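You operate a simulated robot arm through the tools that you are given. There is no shell and no other tool. Be economical: measure what you need, move in short steps, check, and stop when the job is done.

Carry out the task below with a simulated robot arm. There is one attempt and no reset: what you move stays moved.

Task
Fetch the purple leash from the top of the wall ledge and set it on the teal flat case. Take the yellow strap and put it on the blue plate. Put the pink tab on the white desk away on the work desk. Put the pink full spool from the brown bench on the top of the plait board and the white full spool in the glenstro letter hole. Take the teal mug from the brown bench and put it on the long counter. Take the black pad and leave it on the back of the crimp bench. Put the orange coil from the top of the big counter on the top of the sideboard and the blue coil on the top of the low shelving. Take the grey plant pot from the top of the big counter and put it on the middle shelf of the low shelving. Take the brown dabber and leave it in the parcel well. Open the bronze drawer. Do these in any order. Set down upright: full spool, mug, brown dabber.

The check looks at the end state, three seconds after you hand in, the way a careful person would. Anything else that was tipped, shoved, dropped, spilled or broken makes it a failure.

Robot
A 6-joint arm with a two-finger parallel gripper on a trunk, on a base that drives. Base frame: it is fixed to the floor where the robot stands at the start and does not move with it; the origin is under the middle of the robot, x ahead of it, y to its left, z up. Units: mm, degrees, N and s.
Its first joint turns from -166.0 to 166.0 degrees. Places, roughly: Glenstro letter hole (27x24 cm) [-6560, -800, 960]; back of the crimp bench (150x20 cm) [-1100, 2860, 800]; black pad (9x6x2 cm) [-1300, -1100, 600]; blue plate (17x17x2 cm) [600, -900, 800]; bronze drawer [-200, 9600, 900]; brown dabber (4x4x6 cm) [-400, -1500, 600]; coil [-500, -1250, 500]; full spool [-3250, 2750, 750]; leash [500, 0, 1000]; long counter [500, 2900, 800]; middle shelf of the low shelving [600, -900, 500]; mug [-4000, 2750, 750]; parcel well (19x25 cm) [-740, -1660, 480]; pink tab (4x12x2 cm) [-1200, 6600, 800]; plant pot [-500, -1500, 750]; teal flat case (18x21x3 cm) [-3200, 700, 800]; top of the low shelving [600, -700, 800]; top of the plait board [-3000, 3200, 800]; top of the sideboard [-2400, -2000, 600]; work desk [-400, 9500, 700]; yellow strap (11x3x2 cm) [600, -700, 800]. Payload 3.91 kg.
The tool frame sits at the grasp point between the pads (the TCP): z along the fingers, y along the line on which they close. The tips reach 30 mm beyond it. The gripper opens to 110 mm. The fingers are 20 mm wide and 10 mm thick; the gripper's body (48 by 112 mm) begins 55 mm behind the TCP.
Orientation is told as [roll, pitch, yaw] about the base's x, y, z axes, in that order, counted from this pose: with the fingers straight down and closing along the base's y, the tool's x points along the base's -x, its y along +y and its z along -z.

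Tools
- The arm moves only by the tool move_arm. Its argument "commands" is text: rows parted by semicolons, each of 7 numbers parted by spaces: the shift along the tool's x, y, z in mm, then the turn, a rotation vector about the tool's x, y, z in degrees, then the gripper command, from -1 (fully open) to 1 (shut), values between in proportion. In form: dx dy dz ax ay az jaw; .... A call has 1 to 8 rows; each row shifts and turns the commanded pose from where the row before left it, along the tool's axes as they then stand. A row lasts 0.2 s, in which the tool goes at most 50 mm and 8.6 degrees; a call with a longer step from one row to the next is refused whole, and so is a gripper value outside its range. Where a pose cannot be reached the arm comes as near as it can. A force on the tool above 40 N (or 10 N above the force at the start of the call, whichever is more), or a blocked arm, ends the call early, and 0.2 s more pass. Each finger travels about 108 mm/s and halts on what it meets, pressing with about 31 N; the grip force reading is that of the motor and also rises with nothing between the fingers. The clock runs only during rows and for 0.2 s after the last one: add rows that do not move to give the fingers time. The reply holds the time, the measured pose of the TCP, the force on the tool along the base axes, the opening and the grip force, in the units named above and with some noise, with the torque about the TCP (base axes, N m) and any sound that the robot's microphone picked up.
- Cameras (640 x 400 px; columns grow to the right, rows downward): "scene" is now at [320.9, -586.8, 1356.6]; the picture's right is [0.00, -0.17, 0.99], its down [-0.89, 0.45, 0.08] and it looks along [-0.46, -0.88, -0.15] (base axes); focal length 214 px, centre (320, 200). "wrist" rides on the gripper at [72, 17, -103] in the tool frame; the picture's right is [-0.23, 0.97, 0.00], its down [-0.76, -0.18, -0.62] and it looks along [-0.61, -0.14, 0.78] (tool axes); focal length 222 px, centre (320, 200). There is no depth. A picture from a camera that has moved, and an enlarged one, comes with that camera's place and axes in the base frame and with its lens.
- get_image(camera): a new picture of that camera. It takes no simulated time.
- drive_base(legs): drives the robot by 1 to 6 legs, each [ahead, left, turn to the left] in mm, mm and degrees, along the robot's own axes; the way and the turn of a leg run together, so that a leg with both is an arc; at most 1500 mm and 180 degrees a leg. The arm and the cameras ride along, it lands a little off, and it stops where it bumps. It gives what a move gives.
- turn_head(pan, tilt): turns the head with the scene camera to pan (to the left, within 80 degrees either way) and tilt (down, from -29 to 69), counted from straight ahead of the robot. It gives what a move gives.
- zoom(camera, box): a new picture of the part [left, top, right, bottom] of that camera's present view, enlarged. It takes no simulated time.
- finish_job(): hands the job in; it is judged then, once.

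Go step by step. Nothing tells you exact positions but the pictures and the camera data: compare them with the known pose of the tool, close in by small moves and look again before you grip or let go. The budget is 556 turns and 360 pictures, counting those below and the enlarged ones. Unless the task says otherwise, let go and move clear before handing in, and close with one line.

The tools are called after "Request:" as name(argument=value, ...) on one line, values as JSON. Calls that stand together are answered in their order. move_arm: Moves the arm, as the interface text tells. Its arguments: {"type":"object","properties":{"commands":{"type":"string"}},"required":["commands"]} The other tools are called the same way: drive_base (legs) drives the base; turn_head (pan, tilt) turns the head that bears the scene camera; get_image (camera) takes a picture; zoom (camera, box) takes an enlarged picture of a part of a camera's view; finish_job () hands the job in.

At the start:

```text
time: 0.0
eef_pos: [254.4, -495.6, 1243.0]
orientation: [0.0, 0.0, 0.0]
ft_force: [0.7, -0.5, 0.5]
torque: [0.01, -0.01, 0.0]
gripper_width: 109.8
gripper_force: 0.1
robot x, y, heading: [4.9, 1.5, 0.0]
head pan, tilt: [-80.2, 27.1]
```

scene: 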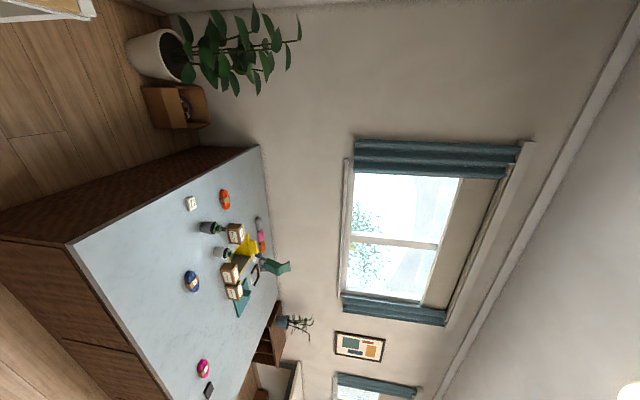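
wrist: 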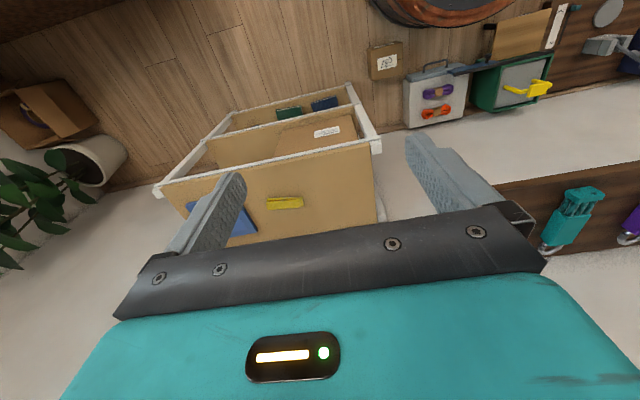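

The scene camera's picture lies on its side (picture right is world up). The big counter is in its view, and the wrist camera shows the low shelving. I'll turn the head ahead to learn how the camera sits and what's around.

Request:
turn_head(pan=0, tilt=30)

Request:
get_image(camera="scene")

```text
time: 1.5
eef_pos: [254.2, -494.6, 1243.0]
orientation: [-0.1, -0.1, 0.1]
ft_force: [0.2, 0.3, 0.1]
torque: [-0.03, 0.01, 0.0]
gripper_width: 109.9
gripper_force: 0.0
robot x, y, heading: [-1.6, 0.7, 0.1]
head pan, tilt: [0.0, 30.0]
```

```text
357 pictures are left
camera scene: at [316.3, -496.7, 1281.7], right [0.0, -1.0, 0.0], down [-0.87, 0.0, 0.5], along [-0.5, 0.0, -0.87], focal length 214 px, centre (320, 200)
```

scene: 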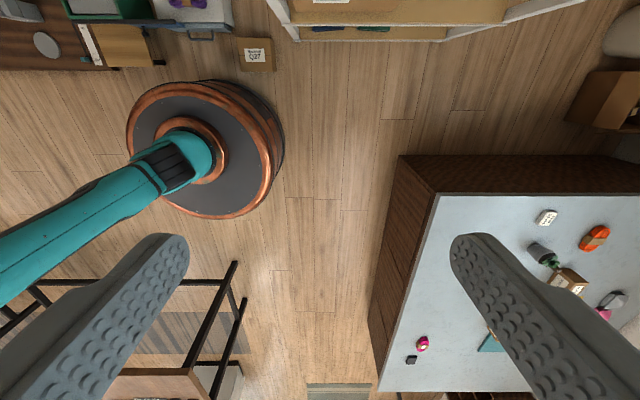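

The "head" with the scene camera actually rides on the hand (forward = tool z, up = -tool x), so both cameras move with the tool. I'll zoom in on the near area.

Request:
zoom(camera="wrist", box=[380, 0, 640, 260])

Request:
zoom(camera="scene", box=[370, 180, 640, 400])

Request:
zoom(camera="wrist", box=[140, 60, 400, 260])

```text
1.54 times, centred on (510, 130) of wrist
camera zoom: at [181.6, -479.7, 1346.3], right [0.23, 0.97, 0.0], down [0.76, -0.18, 0.62], along [0.61, -0.14, -0.78], focal length 342 px, centre (28, 308)
```

zoom: 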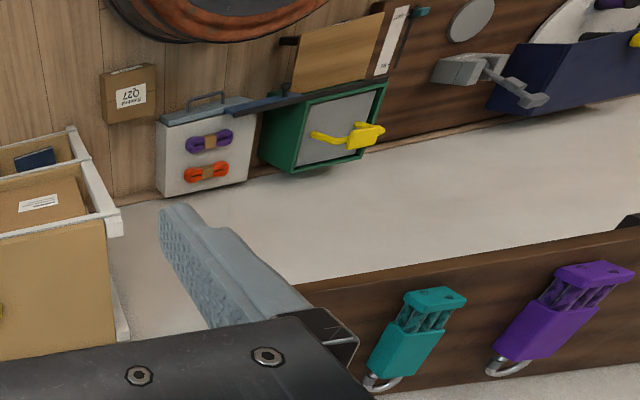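

```text
1.82 times, centred on (505, 290) of scene
camera zoom: at [316.3, -496.7, 1281.7], right [0.0, -1.0, 0.0], down [-0.87, 0.0, 0.5], along [-0.5, 0.0, -0.87], focal length 390 px, centre (-16, 36)
```

zoom: 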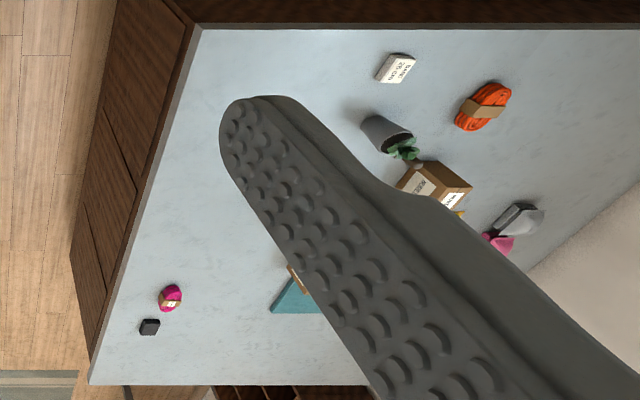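

```text
2.00 times, centred on (270, 160) of wrist
camera zoom: at [181.6, -479.7, 1346.3], right [0.23, 0.97, 0.0], down [0.76, -0.18, 0.62], along [0.61, -0.14, -0.78], focal length 444 px, centre (420, 280)
```

zoom: 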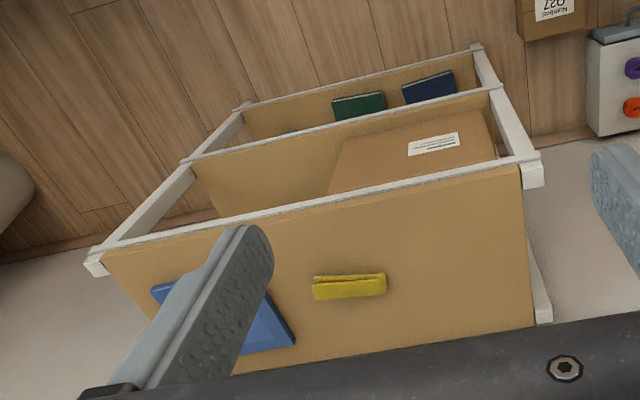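

The strap is at about (595,-687,800) and the plate at about (605,-880,800) on the low shelving. Its front edge is near x≈450, and the big counter's front edge is near y≈-940. I'll drive to about (80,-520) so both are in reach.

Request:
drive_base(legs=[[80, -520, 0]])

Request:
move_arm(commands="-33 41 0 0 0 0 -1; -33 41 0 0 0 0 -1; -33 41 0 0 0 0 -1; -33 41 0 0 0 0 -1; -33 41 0 0 0 0 -1; -33 41 0 0 0 0 -1; -33 41 10 0 0 0 -1; -30 40 10 0 0 0 -1")

Request:
get_image(camera="scene")

Request:
get_image(camera="wrist")

```text
time: 3.2
eef_pos: [281.4, -669.9, 1242.0]
orientation: [0.0, 0.1, 0.0]
ft_force: [0.6, -0.2, 0.2]
torque: [0.0, 0.01, 0.02]
gripper_width: 110.0
gripper_force: 0.2
robot x, y, heading: [26.3, -173.1, 0.2]
head pan, tilt: [0.0, 30.0]
stopped in leg 1: the robot was blocked; the commanded pose is now the measured one
```

```text
refused: row 1 steps farther than a row can; nothing moved
```

```text
353 pictures are left
camera scene: at [344.0, -671.9, 1281.4], right [0.0, -1.0, 0.0], down [-0.87, 0.0, 0.5], along [-0.5, 0.0, -0.87], focal length 214 px, centre (320, 200)
```

scene: 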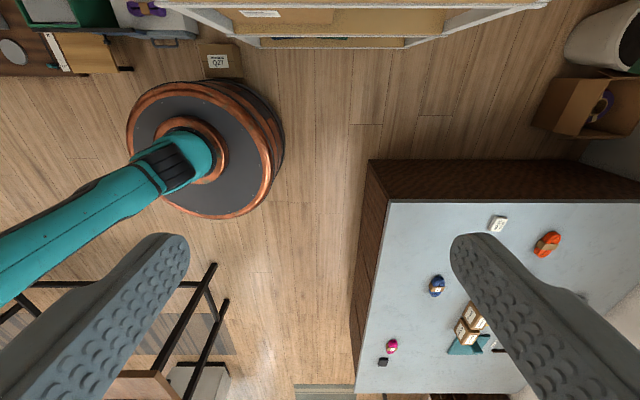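

```text
352 pictures are left
camera wrist: at [209.3, -655.2, 1346.1], right [0.23, 0.97, 0.0], down [0.76, -0.18, 0.62], along [0.61, -0.14, -0.78], focal length 222 px, centre (320, 200)
```

wrist: 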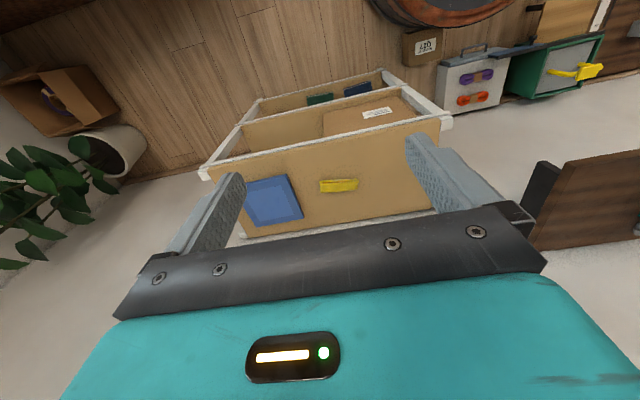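

The base bumped the small "Q27" box near (405,-225), which didn't visibly move. That puts the base radius at about 320 mm, so I'll back off and go round it.

Request:
drive_base(legs=[[-100, 0, 0], [0, -370, 0], [134, 0, 0]])

Request:
get_image(camera="scene")

```text
time: 7.2
eef_pos: [314.7, -1043.9, 1242.6]
orientation: [-0.1, 0.0, -0.1]
ft_force: [0.7, -0.5, 0.2]
torque: [0.0, 0.03, -0.03]
gripper_width: 109.8
gripper_force: 0.0
robot x, y, heading: [57.3, -550.6, -0.1]
head pan, tilt: [0.0, 30.0]
```

```text
351 pictures are left
camera scene: at [377.0, -1045.2, 1281.5], right [0.0, -1.0, 0.0], down [-0.87, 0.0, 0.5], along [-0.5, 0.0, -0.87], focal length 214 px, centre (320, 200)
```

scene: 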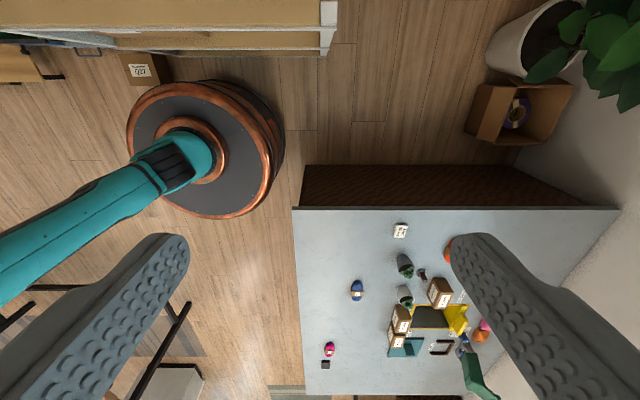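

Now I'll move over the strap.

Request:
move_arm(commands="-30 38 10 0 0 0 -1; -30 38 10 0 0 0 -1; -30 38 10 0 0 0 -1; -30 38 10 0 0 0 -1; -30 38 10 0 0 0 -1; -30 38 10 0 0 0 -1; -30 38 10 0 0 0 -1; -30 38 10 0 0 0 -1")

Request:
move_arm(commands="-10 20 40 0 0 0 -1; -10 20 40 0 0 0 -1; -10 13 40 0 0 0 -1; 0 0 40 0 0 0 -1; 0 0 0 0 0 0 -1")

Request:
get_image(camera="scene")

Request:
get_image(camera="wrist")

```text
time: 9.0
eef_pos: [555.2, -740.7, 1160.6]
orientation: [0.0, 0.0, -0.2]
ft_force: [-0.2, 0.1, 0.3]
torque: [0.0, 0.0, 0.01]
gripper_width: 109.9
gripper_force: 0.1
robot x, y, heading: [57.6, -544.3, -0.4]
head pan, tilt: [0.0, 30.0]
```

```text
time: 10.2
eef_pos: [584.4, -685.9, 1002.1]
orientation: [-0.1, 0.1, 0.0]
ft_force: [0.6, 0.3, 0.2]
torque: [0.0, -0.03, -0.04]
gripper_width: 110.1
gripper_force: 0.0
robot x, y, heading: [64.2, -545.7, -0.1]
head pan, tilt: [0.0, 30.0]
```

```text
350 pictures are left
camera scene: at [647.3, -688.7, 1042.0], right [0.0, -1.0, 0.0], down [-0.87, 0.0, 0.5], along [-0.5, 0.0, -0.87], focal length 214 px, centre (320, 200)
```

scene: 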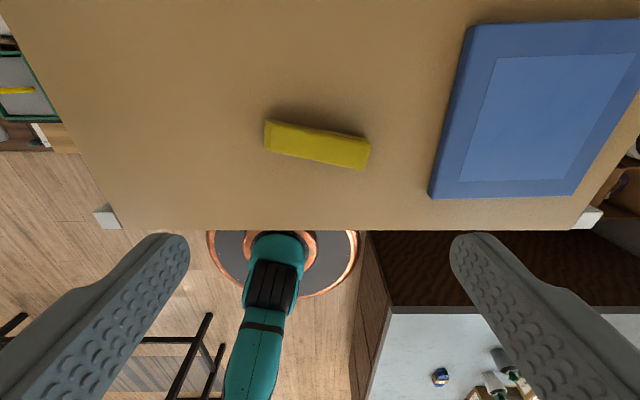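

```text
349 pictures are left
camera wrist: at [512.6, -671.6, 1106.7], right [0.23, 0.97, 0.0], down [0.76, -0.18, 0.62], along [0.61, -0.14, -0.78], focal length 222 px, centre (320, 200)
```

wrist: 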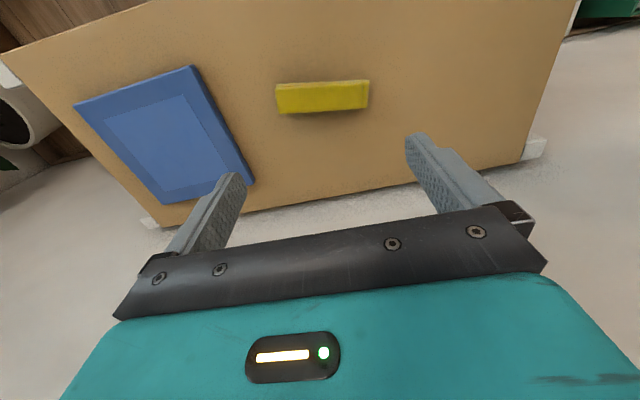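

Triangulating puts the strap at about (584,-686), top ~815, with its long axis ~80° from x. I'll turn the tool yaw by +80 and come down to z≈900.

Request:
move_arm(commands="0 0 10 0 0 -8 -1; 0 0 10 0 0 -8 -1; 0 0 10 0 0 -8 -1; 0 0 10 0 0 -8 -1; 0 0 10 0 0 -8 -1; 0 0 10 0 0 -8 -1; 0 0 10 0 0 -8 -1; 0 0 10 0 0 -8 -1")

Request:
move_arm(commands="0 0 10 0 0 -8 -1; 0 0 10 0 0 -8 -1; 0 0 0 0 0 0 -1")

Request:
get_image(camera="scene")

Request:
get_image(camera="wrist")

```text
time: 12.0
eef_pos: [584.9, -686.0, 923.3]
orientation: [0.0, 0.0, 64.0]
ft_force: [-0.8, -0.3, 0.5]
torque: [-0.05, 0.0, -0.02]
gripper_width: 110.3
gripper_force: 0.0
robot x, y, heading: [62.7, -547.9, -0.4]
head pan, tilt: [0.0, 30.0]
```

```text
time: 12.8
eef_pos: [585.5, -686.4, 902.0]
orientation: [0.0, 0.0, 80.0]
ft_force: [-1.0, 0.6, -0.4]
torque: [-0.05, 0.01, 0.0]
gripper_width: 109.9
gripper_force: 0.0
robot x, y, heading: [60.6, -549.7, -0.4]
head pan, tilt: [0.0, 30.0]
```

```text
348 pictures are left
camera scene: at [596.5, -627.7, 941.3], right [0.98, -0.17, 0.0], down [-0.15, -0.85, 0.5], along [-0.09, -0.49, -0.87], focal length 214 px, centre (320, 200)
```

scene: 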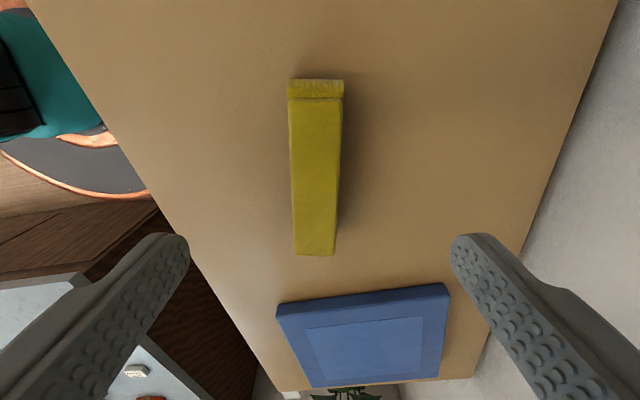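

```text
347 pictures are left
camera wrist: at [555.9, -756.8, 1005.9], right [-0.92, 0.39, 0.0], down [0.31, 0.72, 0.62], along [0.24, 0.57, -0.78], focal length 222 px, centre (320, 200)
```

wrist: 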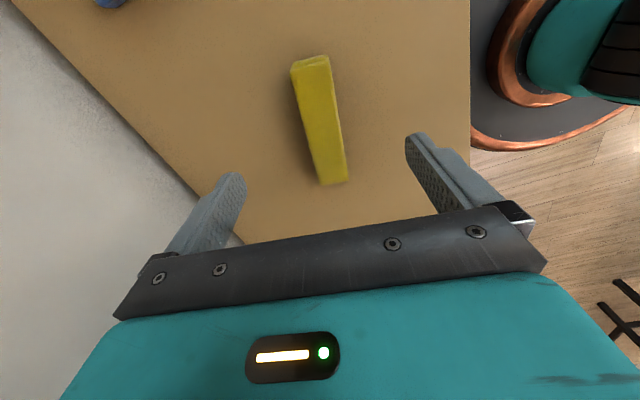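

The strap is aligned between the fingers. I'll descend to z≈834 and grip.

Request:
move_arm(commands="-4 0 23 0 0 0 -1; -4 0 23 0 0 0 -1; 0 0 22 0 0 0 -1; 0 0 0 0 0 0 -1; 0 0 0 0 0 0 1; 0 0 0 0 0 0 1; 0 0 0 0 0 0 1; 0 0 0 0 0 0 1")

Request:
get_image(camera="scene")

```text
time: 14.6
eef_pos: [586.5, -680.3, 834.4]
orientation: [0.0, 0.0, 79.9]
ft_force: [0.3, -0.6, -0.7]
torque: [-0.01, -0.03, -0.06]
gripper_width: 28.9
gripper_force: 30.6
robot x, y, heading: [59.5, -547.3, 0.2]
head pan, tilt: [0.0, 30.0]
```

```text
346 pictures are left
camera scene: at [598.3, -620.3, 873.8], right [0.98, -0.18, 0.0], down [-0.15, -0.85, 0.5], along [-0.09, -0.49, -0.87], focal length 214 px, centre (320, 200)
```

scene: 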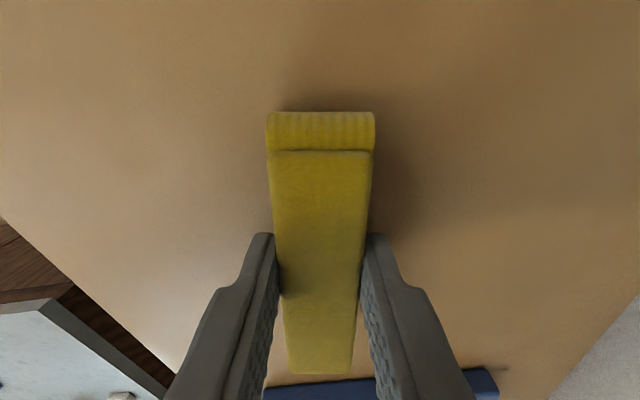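

It's gripped with 29 mm between the fingers. I'll lift and move over the plate.

Request:
move_arm(commands="0 0 -40 0 0 0 1; 0 0 -40 0 0 0 1; 42 -10 0 0 0 0 1; 42 -11 0 0 0 0 1; 42 -11 0 0 0 0 1; 42 -11 0 0 0 0 1; 38 -11 0 0 0 0 1; 0 0 0 0 0 0 1")

Request:
get_image(camera="scene")

Request:
get_image(camera="wrist")

```text
time: 16.4
eef_pos: [603.0, -893.2, 914.7]
orientation: [0.0, 0.0, 79.9]
ft_force: [-0.6, 0.7, 0.4]
torque: [-0.02, 0.02, 0.02]
gripper_width: 28.8
gripper_force: 31.1
robot x, y, heading: [60.5, -547.0, -0.3]
head pan, tilt: [0.0, 30.0]
```

```text
345 pictures are left
camera scene: at [613.8, -832.6, 953.5], right [0.98, -0.17, 0.0], down [-0.15, -0.85, 0.5], along [-0.09, -0.49, -0.87], focal length 214 px, centre (320, 200)
```

scene: 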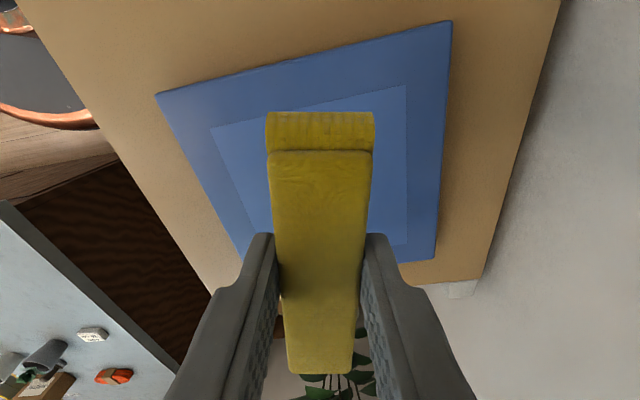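

```text
344 pictures are left
camera wrist: at [573.1, -961.7, 1018.1], right [-0.92, 0.39, 0.0], down [0.31, 0.72, 0.62], along [0.25, 0.57, -0.78], focal length 222 px, centre (320, 200)
```

wrist: 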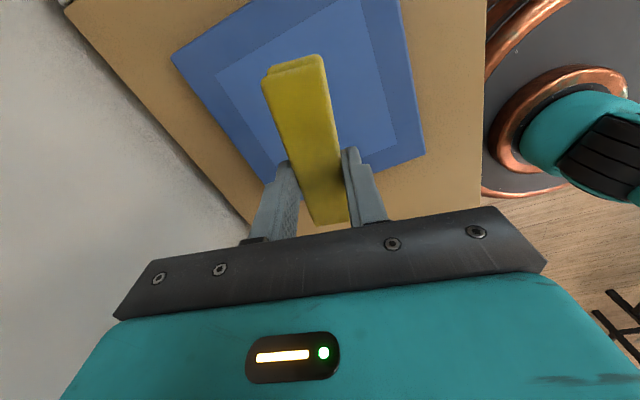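

The strap is centred over the plate (~604,-905). I'll lower it.

Request:
move_arm(commands="0 0 20 0 0 0 1; 0 0 20 0 0 0 1; 0 0 8 0 0 0 1; 0 0 4 0 0 0 1; 0 0 4 0 0 0 1; 0 0 0 0 0 0 1")

Request:
get_image(camera="wrist")

```text
time: 17.8
eef_pos: [603.6, -891.7, 857.7]
orientation: [-0.1, 0.0, 79.9]
ft_force: [0.1, 0.5, -0.4]
torque: [0.02, 0.03, 0.03]
gripper_width: 28.7
gripper_force: 30.7
robot x, y, heading: [57.6, -549.7, -0.1]
head pan, tilt: [0.0, 30.0]
```

```text
343 pictures are left
camera wrist: at [574.0, -961.0, 961.9], right [-0.92, 0.39, 0.0], down [0.31, 0.72, 0.62], along [0.25, 0.57, -0.78], focal length 222 px, centre (320, 200)
```

wrist: 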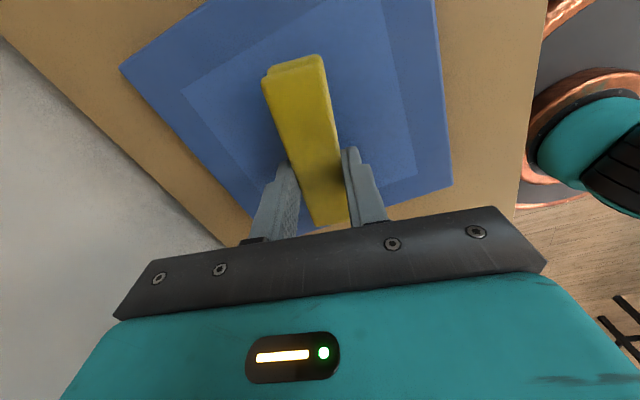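

Request:
move_arm(commands="0 0 3 0 0 0 1; 0 0 3 0 0 0 1; 0 0 0 0 0 0 1")

Request:
move_arm(commands="0 0 3 0 0 0 1; 0 0 0 0 0 0 1")

Request:
move_arm(commands="0 0 3 0 0 0 1; 0 0 0 0 0 0 1")

```text
time: 18.6
eef_pos: [603.3, -891.1, 851.5]
orientation: [0.0, 0.0, 80.0]
ft_force: [0.3, -0.7, -1.1]
torque: [-0.01, 0.0, -0.02]
gripper_width: 28.9
gripper_force: 30.9
robot x, y, heading: [60.1, -546.2, -0.2]
head pan, tilt: [0.0, 30.0]
```

```text
time: 19.2
eef_pos: [602.6, -891.3, 850.5]
orientation: [-0.2, 0.1, 79.8]
ft_force: [1.3, -1.2, 16.9]
torque: [0.04, -0.05, 0.03]
gripper_width: 28.9
gripper_force: 31.0
robot x, y, heading: [59.9, -546.1, -0.4]
head pan, tilt: [0.0, 30.0]
```

```text
time: 19.8
eef_pos: [603.9, -891.3, 847.8]
orientation: [-0.1, 0.0, 79.9]
ft_force: [5.5, -1.9, 35.4]
torque: [-0.04, -0.16, 0.0]
gripper_width: 28.5
gripper_force: 30.7
robot x, y, heading: [60.3, -551.2, 0.1]
head pan, tilt: [0.0, 30.0]
```

It's touching. I'll ease off, open and rise.

Request:
move_arm(commands="0 0 -4 0 0 0 1; 0 0 0 0 0 0 -0.2; 0 0 0 0 0 0 -0.2; 0 0 -20 0 0 0 -0.2; 0 0 -40 0 0 0 -1; 0 0 -50 0 0 0 -1; 0 0 -50 0 0 0 -1; 0 0 0 0 0 0 -1")

Request:
get_image(camera="scene")

Request:
get_image(camera="wrist")

```text
time: 21.6
eef_pos: [603.6, -891.2, 1010.6]
orientation: [-0.1, 0.0, 79.9]
ft_force: [-1.2, -0.1, 0.0]
torque: [0.0, 0.01, 0.03]
gripper_width: 109.9
gripper_force: 0.0
robot x, y, heading: [63.2, -548.4, -0.3]
head pan, tilt: [0.0, 30.0]
```

```text
342 pictures are left
camera scene: at [615.1, -830.9, 1050.1], right [0.98, -0.18, 0.0], down [-0.15, -0.85, 0.5], along [-0.09, -0.49, -0.87], focal length 214 px, centre (320, 200)
```

scene: 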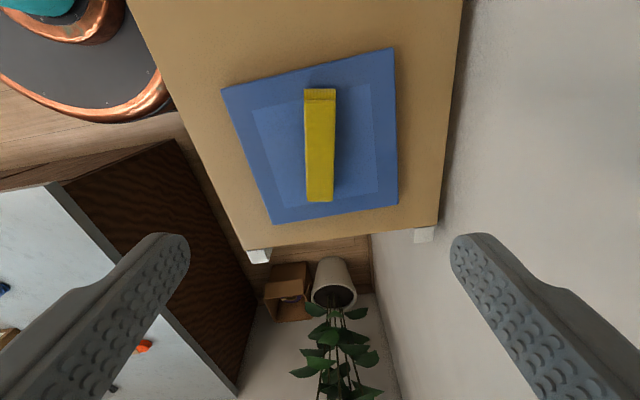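

```text
341 pictures are left
camera wrist: at [574.4, -960.0, 1114.7], right [-0.92, 0.39, 0.0], down [0.31, 0.72, 0.62], along [0.25, 0.57, -0.78], focal length 222 px, centre (320, 200)
```

wrist: 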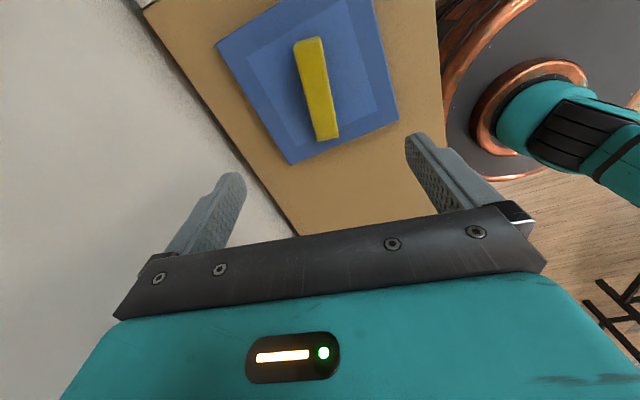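

The strap is done. Next is the blue coil on the big counter, at roughly (-515,-1225). I'll raise the arm and drive back along the counter.

Request:
move_arm(commands="0 0 -50 0 0 8 -1; 0 0 -50 0 0 8 -1; 0 0 0 0 0 8 -1; 0 0 0 0 0 8 -1; 0 0 0 0 0 8 -1; 0 0 0 0 0 8 -1; 0 0 0 0 0 8 -1; 0 0 0 0 0 8 -1")

Request:
drive_base(legs=[[-520, -15, 0]])

Request:
turn_head(pan=0, tilt=15)

Request:
get_image(camera="scene")

Request:
get_image(camera="wrist")

```text
time: 23.4
eef_pos: [603.8, -891.5, 1109.7]
orientation: [0.0, 0.0, 15.8]
ft_force: [0.5, 0.0, 1.3]
torque: [0.01, 0.03, -0.04]
gripper_width: 110.1
gripper_force: 0.0
robot x, y, heading: [58.5, -554.1, -0.1]
head pan, tilt: [0.0, 30.0]
```

```text
time: 26.4
eef_pos: [83.7, -905.9, 1110.3]
orientation: [0.0, -0.1, 15.8]
ft_force: [-0.2, -0.3, 0.3]
torque: [0.0, 0.0, 0.03]
gripper_width: 109.9
gripper_force: 0.1
robot x, y, heading: [-457.8, -562.7, 0.1]
head pan, tilt: [0.0, 30.0]
```

```text
time: 27.2
eef_pos: [84.5, -906.8, 1111.1]
orientation: [0.1, 0.0, 15.9]
ft_force: [-0.3, 0.6, 1.1]
torque: [0.04, -0.03, 0.01]
gripper_width: 110.0
gripper_force: 0.1
robot x, y, heading: [-457.2, -556.7, -0.1]
head pan, tilt: [0.0, 15.0]
```

```text
340 pictures are left
camera scene: at [167.6, -884.7, 1146.5], right [0.27, -0.96, 0.0], down [-0.93, -0.26, 0.26], along [-0.25, -0.07, -0.97], focal length 214 px, centre (320, 200)
```

scene: 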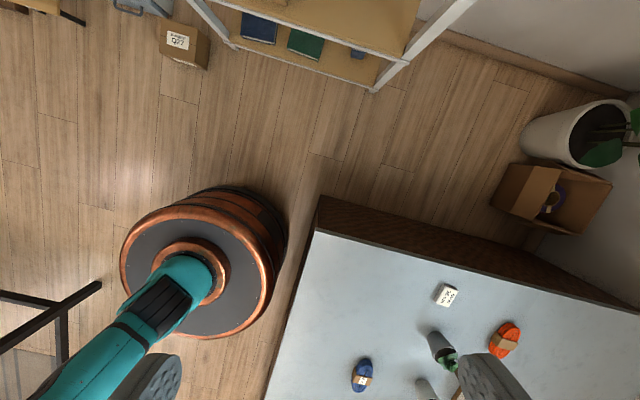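

```text
339 pictures are left
camera wrist: at [10.2, -911.4, 1214.2], right [-0.05, 1.0, 0.0], down [0.78, 0.04, 0.62], along [0.62, 0.03, -0.78], focal length 222 px, centre (320, 200)
```

wrist: 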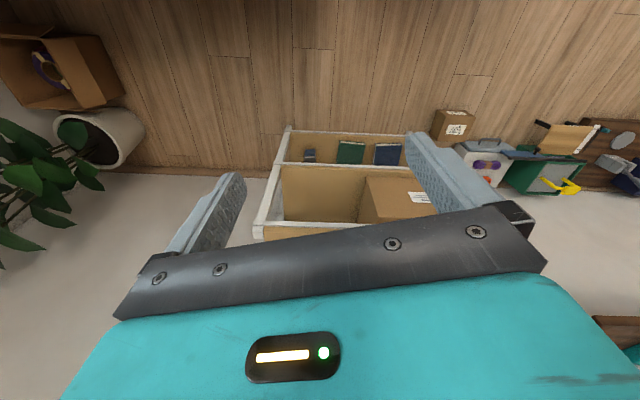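

I'll swing the hand over the counter toward the coil.

Request:
move_arm(commands="0 0 0 0 0 8 -1; 0 0 0 0 0 7.9 -1; 44 -23 0 0 0 0 -1; 44 -23 0 0 0 0 -1; 44 -23 0 0 0 0 -1; 44 -23 0 0 0 0 -1; 44 -23 0 0 0 0 -1; 44 -23 0 0 0 0 -1")

Request:
move_arm(commands="44 -20 0 0 0 0 -1; 44 -20 0 0 0 0 -1; 44 -20 10 0 0 0 -1; 44 -20 10 0 0 0 -1; 44 -20 10 0 0 0 -1; 44 -20 10 0 0 0 -1; 0 0 0 0 0 0 -1")

Request:
get_image(camera="scene")

Request:
get_image(camera="wrist")

```text
time: 29.0
eef_pos: [-180.0, -1043.8, 1111.8]
orientation: [0.1, -0.1, -0.1]
ft_force: [-0.1, 0.8, 0.8]
torque: [-0.01, 0.0, 0.01]
gripper_width: 109.9
gripper_force: 0.0
robot x, y, heading: [-458.4, -558.6, -0.2]
head pan, tilt: [0.0, 15.0]
```

```text
time: 30.6
eef_pos: [-444.6, -1163.8, 1070.1]
orientation: [0.1, 0.0, -0.1]
ft_force: [0.0, -0.4, 0.7]
torque: [0.0, 0.06, -0.03]
gripper_width: 110.0
gripper_force: 0.0
robot x, y, heading: [-455.0, -560.4, -0.3]
head pan, tilt: [0.0, 15.0]
```

```text
338 pictures are left
camera scene: at [-358.0, -1165.2, 1106.8], right [0.0, -1.0, 0.0], down [-0.97, 0.0, 0.26], along [-0.26, 0.0, -0.97], focal length 214 px, centre (320, 200)
```

scene: 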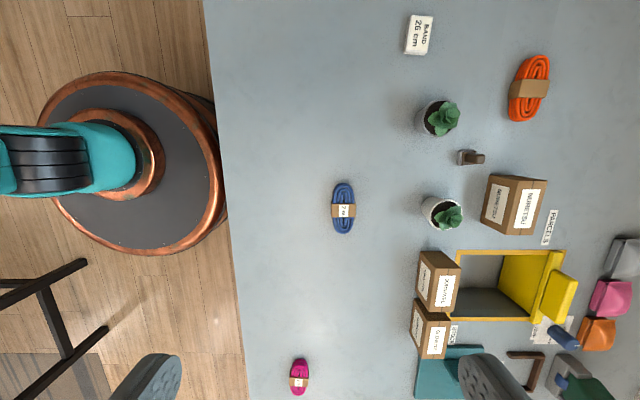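

```text
337 pictures are left
camera wrist: at [-516.9, -1147.9, 1174.4], right [0.23, 0.97, 0.0], down [0.76, -0.18, 0.62], along [0.61, -0.14, -0.78], focal length 222 px, centre (320, 200)
```

wrist: 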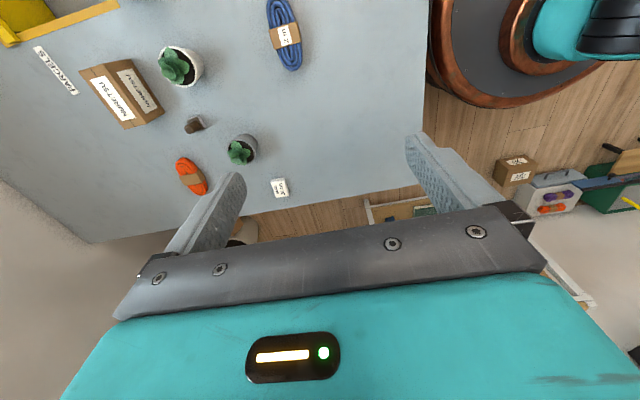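

Clear view: blue coil at (-513,-1222), grey pot ~(-313,-1390), dabber ~(-391,-1499), orange coil ~(-246,-1608), parcel well ~(-735,-1650). I'll go down above the blue coil.

Request:
move_arm(commands="12 -10 45 0 0 0 -1; 12 -10 45 0 0 0 -1; 12 -10 45 0 0 0 -1; 12 -10 45 0 0 0 -1; 12 -10 45 0 0 0 -1; 9 -8 45 0 0 0 -1; 0 0 40 0 0 0 -1; 0 0 0 0 0 0 -1")

Request:
get_image(camera="scene")

Request:
get_image(camera="wrist")

```text
time: 32.4
eef_pos: [-512.7, -1220.9, 760.4]
orientation: [0.0, 0.0, -0.1]
ft_force: [0.0, 0.0, -0.1]
torque: [-0.01, 0.01, 0.01]
gripper_width: 109.9
gripper_force: 0.1
robot x, y, heading: [-456.8, -560.9, -0.3]
head pan, tilt: [0.0, 15.0]
```

```text
336 pictures are left
camera scene: at [-426.7, -1222.6, 797.1], right [0.0, -1.0, 0.0], down [-0.97, 0.0, 0.26], along [-0.26, 0.0, -0.97], focal length 214 px, centre (320, 200)
```

scene: 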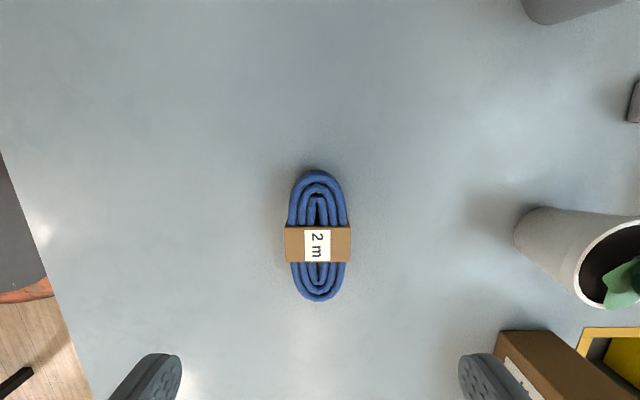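

```text
335 pictures are left
camera wrist: at [-585.5, -1205.3, 864.7], right [0.23, 0.97, 0.0], down [0.76, -0.18, 0.62], along [0.61, -0.14, -0.78], focal length 222 px, centre (320, 200)
```

wrist: 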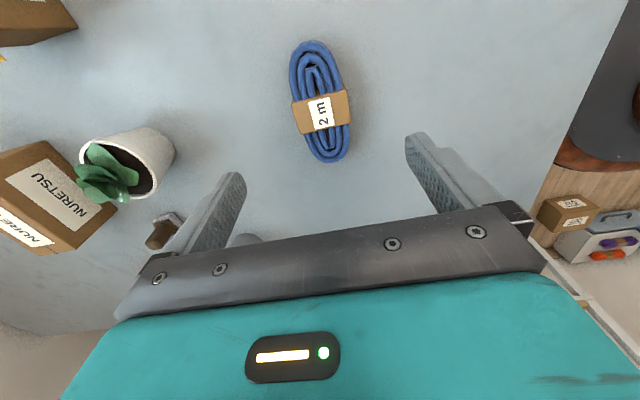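

Request:
move_arm(commands="0 0 40 0 0 0 -1; 0 0 40 0 0 0 -1; 0 0 30 0 0 0 -1; 0 0 10 0 0 0 -1; 0 0 0 0 0 0 -1")

Request:
get_image(camera="wrist")

Request:
get_image(camera="scene")

```text
time: 33.6
eef_pos: [-513.3, -1220.0, 640.0]
orientation: [0.0, 0.0, -0.2]
ft_force: [0.4, -0.6, 0.4]
torque: [0.0, 0.02, -0.02]
gripper_width: 109.9
gripper_force: 0.1
robot x, y, heading: [-455.0, -563.9, -0.3]
head pan, tilt: [0.0, 15.0]
```

```text
334 pictures are left
camera wrist: at [-585.9, -1204.5, 744.4], right [0.23, 0.97, 0.0], down [0.76, -0.18, 0.62], along [0.61, -0.14, -0.78], focal length 222 px, centre (320, 200)
```

wrist: 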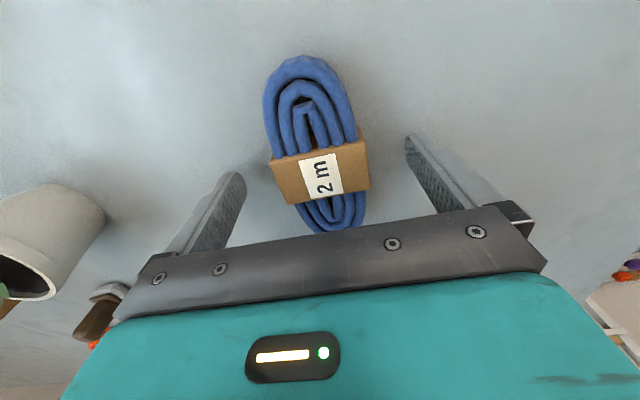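

```text
333 pictures are left
camera scene: at [-427.1, -1221.8, 676.7], right [0.0, -1.0, 0.0], down [-0.97, 0.0, 0.26], along [-0.26, 0.0, -0.97], focal length 214 px, centre (320, 200)
```

scene: 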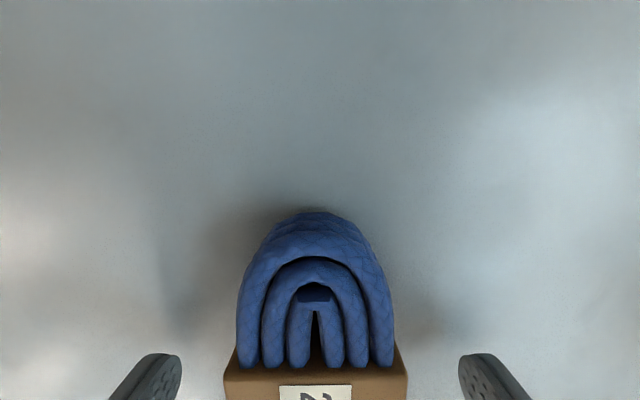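

Request:
move_arm(commands="0 0 4 0 0 0 -1; 0 0 4 0 0 0 -1; 0 0 0 0 0 0 -1; 0 0 0 0 0 0 1; 0 0 0 0 0 0 1; 0 0 0 0 0 0 1; 0 0 0 0 0 0 1")

Request:
get_image(camera="wrist")

```text
time: 35.2
eef_pos: [-513.7, -1220.6, 631.6]
orientation: [0.0, 0.0, 0.0]
ft_force: [0.6, 0.0, 0.3]
torque: [0.0, -0.02, 0.03]
gripper_width: 57.9
gripper_force: 31.4
robot x, y, heading: [-456.1, -561.4, -0.1]
head pan, tilt: [0.0, 15.0]
```

```text
332 pictures are left
camera wrist: at [-585.9, -1205.1, 736.4], right [0.23, 0.97, 0.0], down [0.76, -0.18, 0.62], along [0.61, -0.14, -0.78], focal length 222 px, centre (320, 200)
```

wrist: 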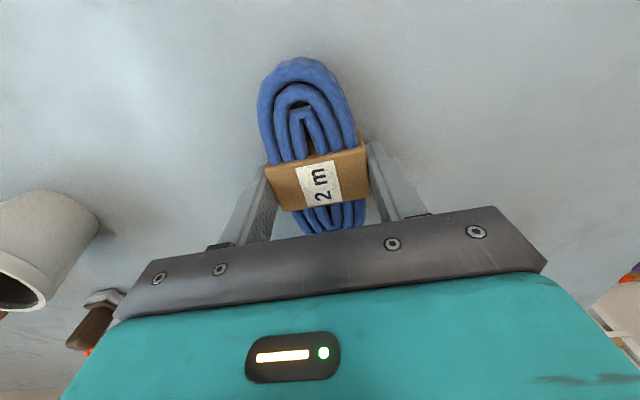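

The coil is gripped at 58 mm. I'll lift, drive back to the shelving, and swing over.

Request:
move_arm(commands="0 0 -50 0 0 0 1; 0 0 -50 0 0 0 1; 0 0 -50 0 0 0 1; 0 0 -50 0 0 0 1; 0 0 -50 0 0 0 1; 0 0 -50 0 0 0 1; 0 0 -50 0 0 0 1; 0 0 -40 0 0 0 1")

Request:
drive_base(legs=[[515, 20, 0]])

Request:
move_arm(commands="-40 25 0 0 0 0 1; -40 25 0 0 0 0 1; -40 25 0 0 0 0 1; -40 25 0 0 0 0 1; -40 25 0 0 0 0 1; -40 25 0 0 0 0 1; -36 33 0 0 0 0 1; -36 33 0 0 0 0 1")

Request:
move_arm(commands="-33 37 0 0 0 0 1; -33 37 0 0 0 0 1; -33 37 0 0 0 0 1; -33 37 0 0 0 0 1; -33 37 0 0 0 0 1; -33 37 0 0 0 0 1; -33 37 0 0 0 0 1; -30 37 0 0 0 0 1")

Request:
get_image(camera="wrist")

Request:
get_image(camera="scene")

```text
time: 37.0
eef_pos: [-513.2, -1223.3, 1022.4]
orientation: [0.1, 0.1, -0.1]
ft_force: [0.4, -0.3, -1.8]
torque: [-0.02, 0.01, 0.01]
gripper_width: 57.8
gripper_force: 30.7
robot x, y, heading: [-457.0, -561.5, -0.2]
head pan, tilt: [0.0, 15.0]
```

```text
time: 40.0
eef_pos: [3.3, -1204.0, 1023.9]
orientation: [0.0, 0.0, -0.3]
ft_force: [-0.5, 0.1, -1.2]
torque: [-0.04, 0.0, 0.0]
gripper_width: 57.8
gripper_force: 30.8
robot x, y, heading: [56.3, -544.5, -0.1]
head pan, tilt: [0.0, 15.0]
```

```text
time: 41.8
eef_pos: [317.8, -989.8, 1023.9]
orientation: [0.1, 0.1, -0.4]
ft_force: [-0.8, -0.2, -1.7]
torque: [0.01, 0.01, -0.01]
gripper_width: 57.8
gripper_force: 30.8
robot x, y, heading: [63.2, -546.2, -0.6]
head pan, tilt: [0.0, 15.0]
```

```text
time: 43.6
eef_pos: [580.2, -695.8, 1023.1]
orientation: [0.0, 0.0, -0.3]
ft_force: [-0.3, 0.5, -1.4]
torque: [0.0, -0.05, -0.03]
gripper_width: 57.5
gripper_force: 31.2
robot x, y, heading: [61.1, -544.4, -0.3]
head pan, tilt: [0.0, 15.0]
```

```text
331 pictures are left
camera wrist: at [507.3, -679.1, 1127.2], right [0.23, 0.97, 0.0], down [0.76, -0.18, 0.62], along [0.61, -0.14, -0.78], focal length 222 px, centre (320, 200)
```

wrist: 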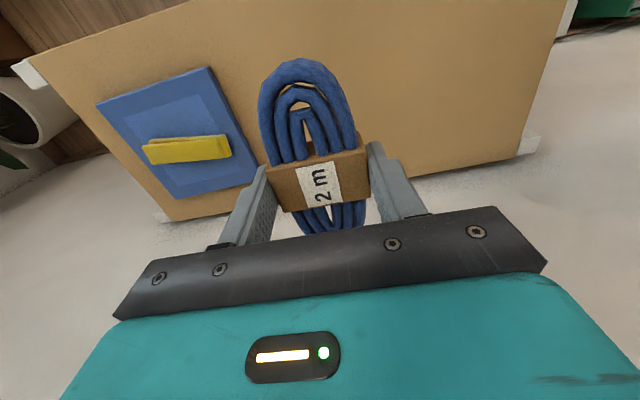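

```text
330 pictures are left
camera scene: at [666.1, -696.8, 1059.6], right [-0.01, -1.0, 0.0], down [-0.97, 0.01, 0.26], along [-0.26, 0.0, -0.97], focal length 214 px, centre (320, 200)
```

scene: 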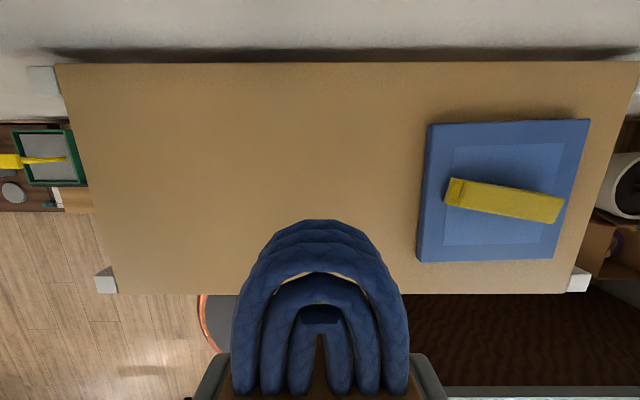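

Request:
move_arm(commands="-10 45 20 0 0 0 1; 0 40 20 0 0 0 1; 0 0 45 0 0 0 1; 0 0 45 0 0 0 1; 0 0 30 0 0 0 1; 0 0 8 0 0 0 1; 0 0 0 0 0 0 1")

Request:
move_arm(commands="0 0 3 0 0 0 1; 0 0 3 0 0 0 1; 0 0 3 0 0 0 1; 0 0 3 0 0 0 1; 0 0 0 0 0 0 1")

Request:
get_image(camera="wrist")

```text
refused: row 1 steps farther than a row can; nothing moved
```

```text
time: 44.8
eef_pos: [579.0, -695.4, 1009.8]
orientation: [0.0, 0.0, -0.3]
ft_force: [-0.5, -0.6, -1.7]
torque: [0.04, -0.03, -0.02]
gripper_width: 57.7
gripper_force: 30.7
robot x, y, heading: [62.1, -543.2, -0.1]
head pan, tilt: [0.0, 15.0]
```

```text
329 pictures are left
camera wrist: at [507.1, -679.2, 1114.5], right [0.23, 0.97, 0.0], down [0.76, -0.18, 0.62], along [0.61, -0.14, -0.78], focal length 222 px, centre (320, 200)
```

wrist: 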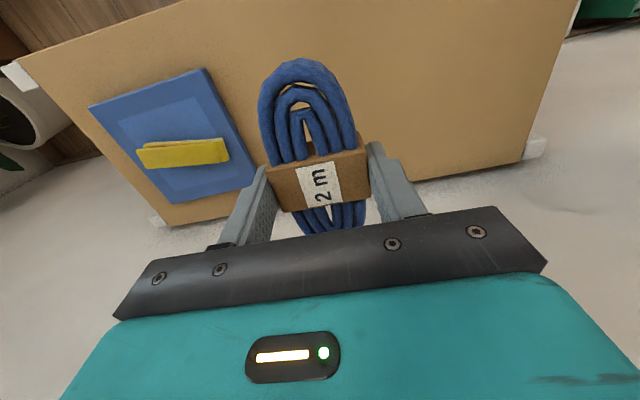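

Request:
move_arm(commands="-10 42 10 0 0 0 1; 0 42 20 0 0 0 1; 0 0 45 0 0 0 1; 0 0 45 0 0 0 1; 0 0 30 0 0 0 1; 0 0 8 0 0 0 1; 0 0 0 0 0 0 1")

Request:
move_arm(commands="0 0 3 0 0 0 1; 0 0 3 0 0 0 1; 0 0 3 0 0 0 1; 0 0 0 0 0 0 1")

Request:
get_image(camera="wrist")

```text
time: 46.4
eef_pos: [588.8, -610.4, 853.3]
orientation: [-0.1, 0.0, -0.2]
ft_force: [-0.2, -0.3, -1.8]
torque: [-0.02, -0.05, -0.01]
gripper_width: 57.6
gripper_force: 31.1
robot x, y, heading: [58.1, -544.3, -0.1]
head pan, tilt: [0.0, 15.0]
```

```text
time: 47.4
eef_pos: [589.6, -611.8, 844.0]
orientation: [-0.1, -0.1, -0.2]
ft_force: [0.7, -0.2, -1.2]
torque: [-0.02, 0.03, 0.0]
gripper_width: 57.7
gripper_force: 30.8
robot x, y, heading: [61.4, -548.0, -0.4]
head pan, tilt: [0.0, 15.0]
```

```text
328 pictures are left
camera wrist: at [517.2, -595.2, 948.0], right [0.23, 0.97, 0.0], down [0.76, -0.18, 0.62], along [0.61, -0.14, -0.78], focal length 222 px, centre (320, 200)
```

wrist: 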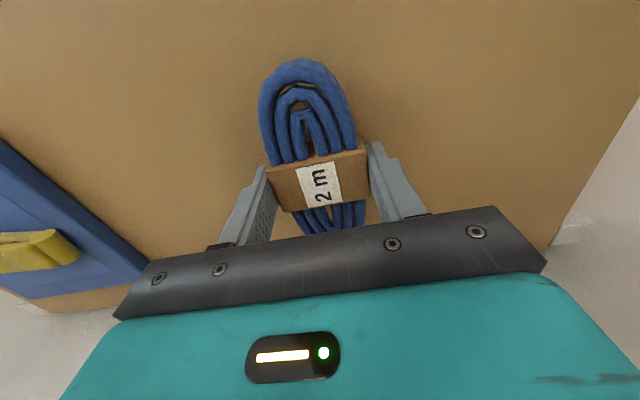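

Request:
move_arm(commands="0 0 3 0 0 0 1; 0 0 3 0 0 0 1; 0 0 0 0 0 0 1")

Request:
move_arm(commands="0 0 3 0 0 0 1; 0 0 0 0 0 0 1")

```text
time: 48.2
eef_pos: [588.7, -610.8, 838.8]
orientation: [0.0, 0.1, -0.2]
ft_force: [-0.6, 0.0, -2.4]
torque: [-0.02, 0.03, 0.01]
gripper_width: 57.7
gripper_force: 30.4
robot x, y, heading: [61.3, -545.1, -0.3]
head pan, tilt: [0.0, 15.0]
```

```text
time: 48.8
eef_pos: [589.2, -611.5, 833.9]
orientation: [0.0, 0.0, -0.3]
ft_force: [-0.1, 0.3, -1.0]
torque: [0.01, 0.0, 0.03]
gripper_width: 57.8
gripper_force: 31.6
robot x, y, heading: [65.5, -541.8, -0.4]
head pan, tilt: [0.0, 15.0]
```

Request:
move_arm(commands="0 0 2 0 0 0 1; 0 0 0 0 0 0 1")

Request:
move_arm(commands="0 0 2 0 0 0 1; 0 0 0 0 0 0 1")

```text
time: 49.4
eef_pos: [589.6, -610.3, 833.5]
orientation: [0.1, 0.0, -0.3]
ft_force: [0.2, -0.2, -1.2]
torque: [0.03, -0.02, 0.01]
gripper_width: 57.7
gripper_force: 31.2
robot x, y, heading: [62.9, -541.3, -0.3]
head pan, tilt: [0.0, 15.0]
```

```text
time: 50.0
eef_pos: [589.1, -610.4, 833.0]
orientation: [0.0, -0.1, -0.2]
ft_force: [-0.8, -0.6, 24.2]
torque: [0.0, 0.02, 0.06]
gripper_width: 57.7
gripper_force: 30.5
robot x, y, heading: [58.0, -542.2, -0.2]
head pan, tilt: [0.0, 15.0]
```

Contact, so the shelf top is z=800 and the counter z=600. I'll release and rise.

Request:
move_arm(commands="0 0 -3 0 0 0 1; 0 0 0 0 0 0 0; 0 0 0 0 0 0 -0.4; 0 0 -20 0 0 0 -1; 0 0 -45 0 0 0 -1; 0 0 -50 0 0 0 -1; 0 0 -50 0 0 0 -1; 0 0 -50 0 0 0 -1")

Request:
get_image(camera="scene")

Request:
get_image(camera="wrist")

```text
time: 51.8
eef_pos: [588.9, -611.8, 1048.9]
orientation: [0.0, 0.1, -0.3]
ft_force: [-0.3, -0.5, -0.4]
torque: [0.01, 0.01, -0.02]
gripper_width: 109.8
gripper_force: 0.1
robot x, y, heading: [58.4, -539.8, -0.3]
head pan, tilt: [0.0, 15.0]
```

```text
327 pictures are left
camera scene: at [676.0, -613.3, 1085.2], right [0.0, -1.0, 0.0], down [-0.97, 0.0, 0.26], along [-0.26, 0.0, -0.97], focal length 214 px, centre (320, 200)
```

scene: 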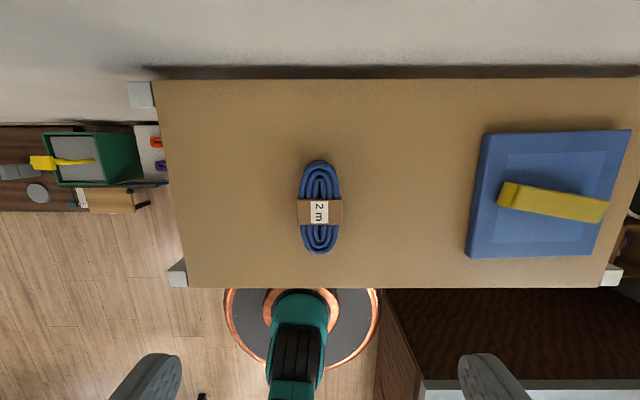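

```text
326 pictures are left
camera wrist: at [517.2, -595.7, 1153.0], right [0.23, 0.97, 0.0], down [0.76, -0.18, 0.62], along [0.61, -0.14, -0.78], focal length 222 px, centre (320, 200)
```

wrist: 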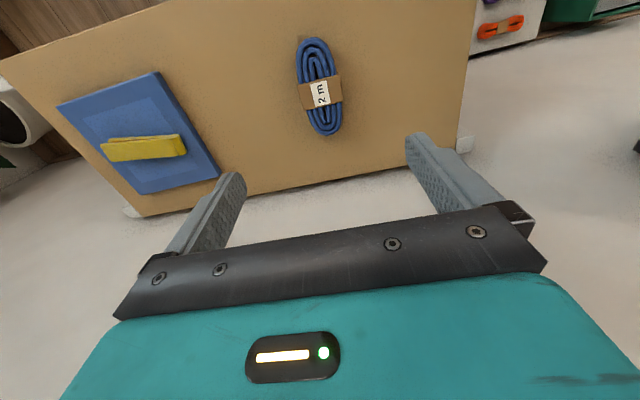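

Blue coil done. Next is the grey plant pot. I'll pick it up with the tool tilted 45° so it can go into the middle shelf from the front at the same tilt.

Request:
drive_base(legs=[[-320, -20, 0]])

Request:
move_arm(commands="15 -46 0 0 0 8.5 -1; 15 -46 0 0 0 8.5 -1; 24 -42 0 0 0 8.5 -1; 32 -37 0 0 0 8.5 -1; 40 -29 0 0 0 8.5 -1; 46 -16 0 0 0 8.5 -1; 48 -7 0 0 0 8.5 -1; 49 0 0 0 0 8.5 -1")

```text
time: 54.0
eef_pos: [270.0, -627.9, 1047.9]
orientation: [-0.1, 0.0, -0.1]
ft_force: [0.5, 0.6, 0.1]
torque: [0.02, 0.01, 0.02]
gripper_width: 109.9
gripper_force: 0.1
robot x, y, heading: [-261.2, -564.7, -0.5]
head pan, tilt: [0.0, 15.0]
```

```text
time: 55.8
eef_pos: [-2.3, -677.6, 1048.2]
orientation: [0.0, 0.1, -68.4]
ft_force: [0.0, 0.2, -0.3]
torque: [-0.02, 0.03, 0.0]
gripper_width: 110.0
gripper_force: 0.1
robot x, y, heading: [-260.3, -563.0, -0.4]
head pan, tilt: [0.0, 15.0]
```

Request:
move_arm(commands="-45 -18 0 0 0 0 -1; -45 -18 0 0 0 0 -1; -45 -18 0 0 0 0 -1; -45 -18 0 0 0 0 -1; -45 -18 0 0 0 0 -1; -45 -18 0 0 0 0 -1; 0 0 0 0 0 8 -1; 0 0 0 0 0 8 -1")

Request:
move_arm(commands="0 0 0 0 0 5.6 -1; -20 -45 0 0 0 0 -1; -20 -45 0 0 0 0 -1; -20 -45 0 0 0 0 -1; -20 -45 0 0 0 0 -1; -20 -45 0 0 0 0 -1; -20 -45 0 0 0 0 -1; -10 -40 0 0 0 0 -1")

Request:
get_image(camera="scene")

Request:
get_image(camera="wrist")

```text
time: 57.6
eef_pos: [-1.1, -969.2, 1049.6]
orientation: [-0.1, 0.0, -84.3]
ft_force: [0.4, 0.3, 0.3]
torque: [-0.01, -0.01, 0.0]
gripper_width: 110.0
gripper_force: 0.0
robot x, y, heading: [-259.2, -563.7, -0.3]
head pan, tilt: [0.0, 15.0]
```

```text
time: 59.4
eef_pos: [-311.8, -1098.9, 1048.7]
orientation: [0.0, 0.0, -89.8]
ft_force: [0.5, 0.2, 0.6]
torque: [-0.04, 0.03, 0.01]
gripper_width: 110.3
gripper_force: 0.1
robot x, y, heading: [-254.7, -561.1, -0.3]
head pan, tilt: [0.0, 15.0]
```

```text
325 pictures are left
camera scene: at [-311.0, -1186.5, 1085.1], right [-1.0, 0.0, 0.0], down [0.0, 0.97, 0.26], along [0.0, 0.26, -0.97], focal length 214 px, centre (320, 200)
```

scene: 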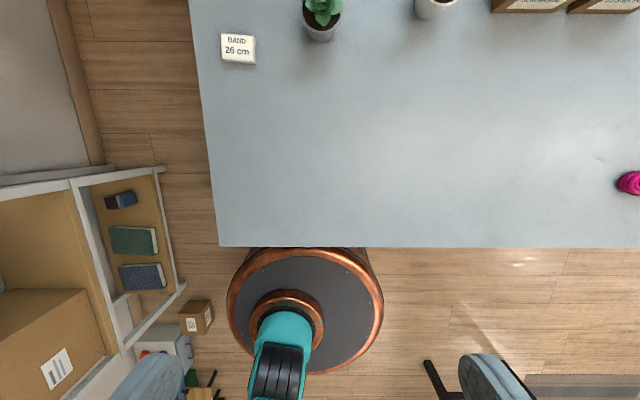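

```text
324 pictures are left
camera wrist: at [-295.3, -1028.1, 1152.7], right [0.97, -0.22, 0.0], down [-0.17, -0.76, 0.62], along [-0.14, -0.61, -0.78], focal length 222 px, centre (320, 200)
```

wrist: 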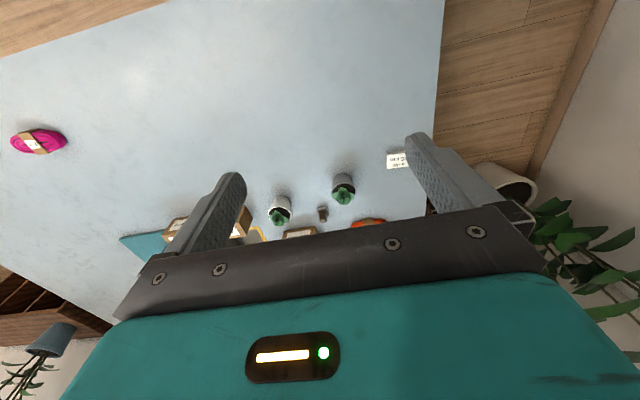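

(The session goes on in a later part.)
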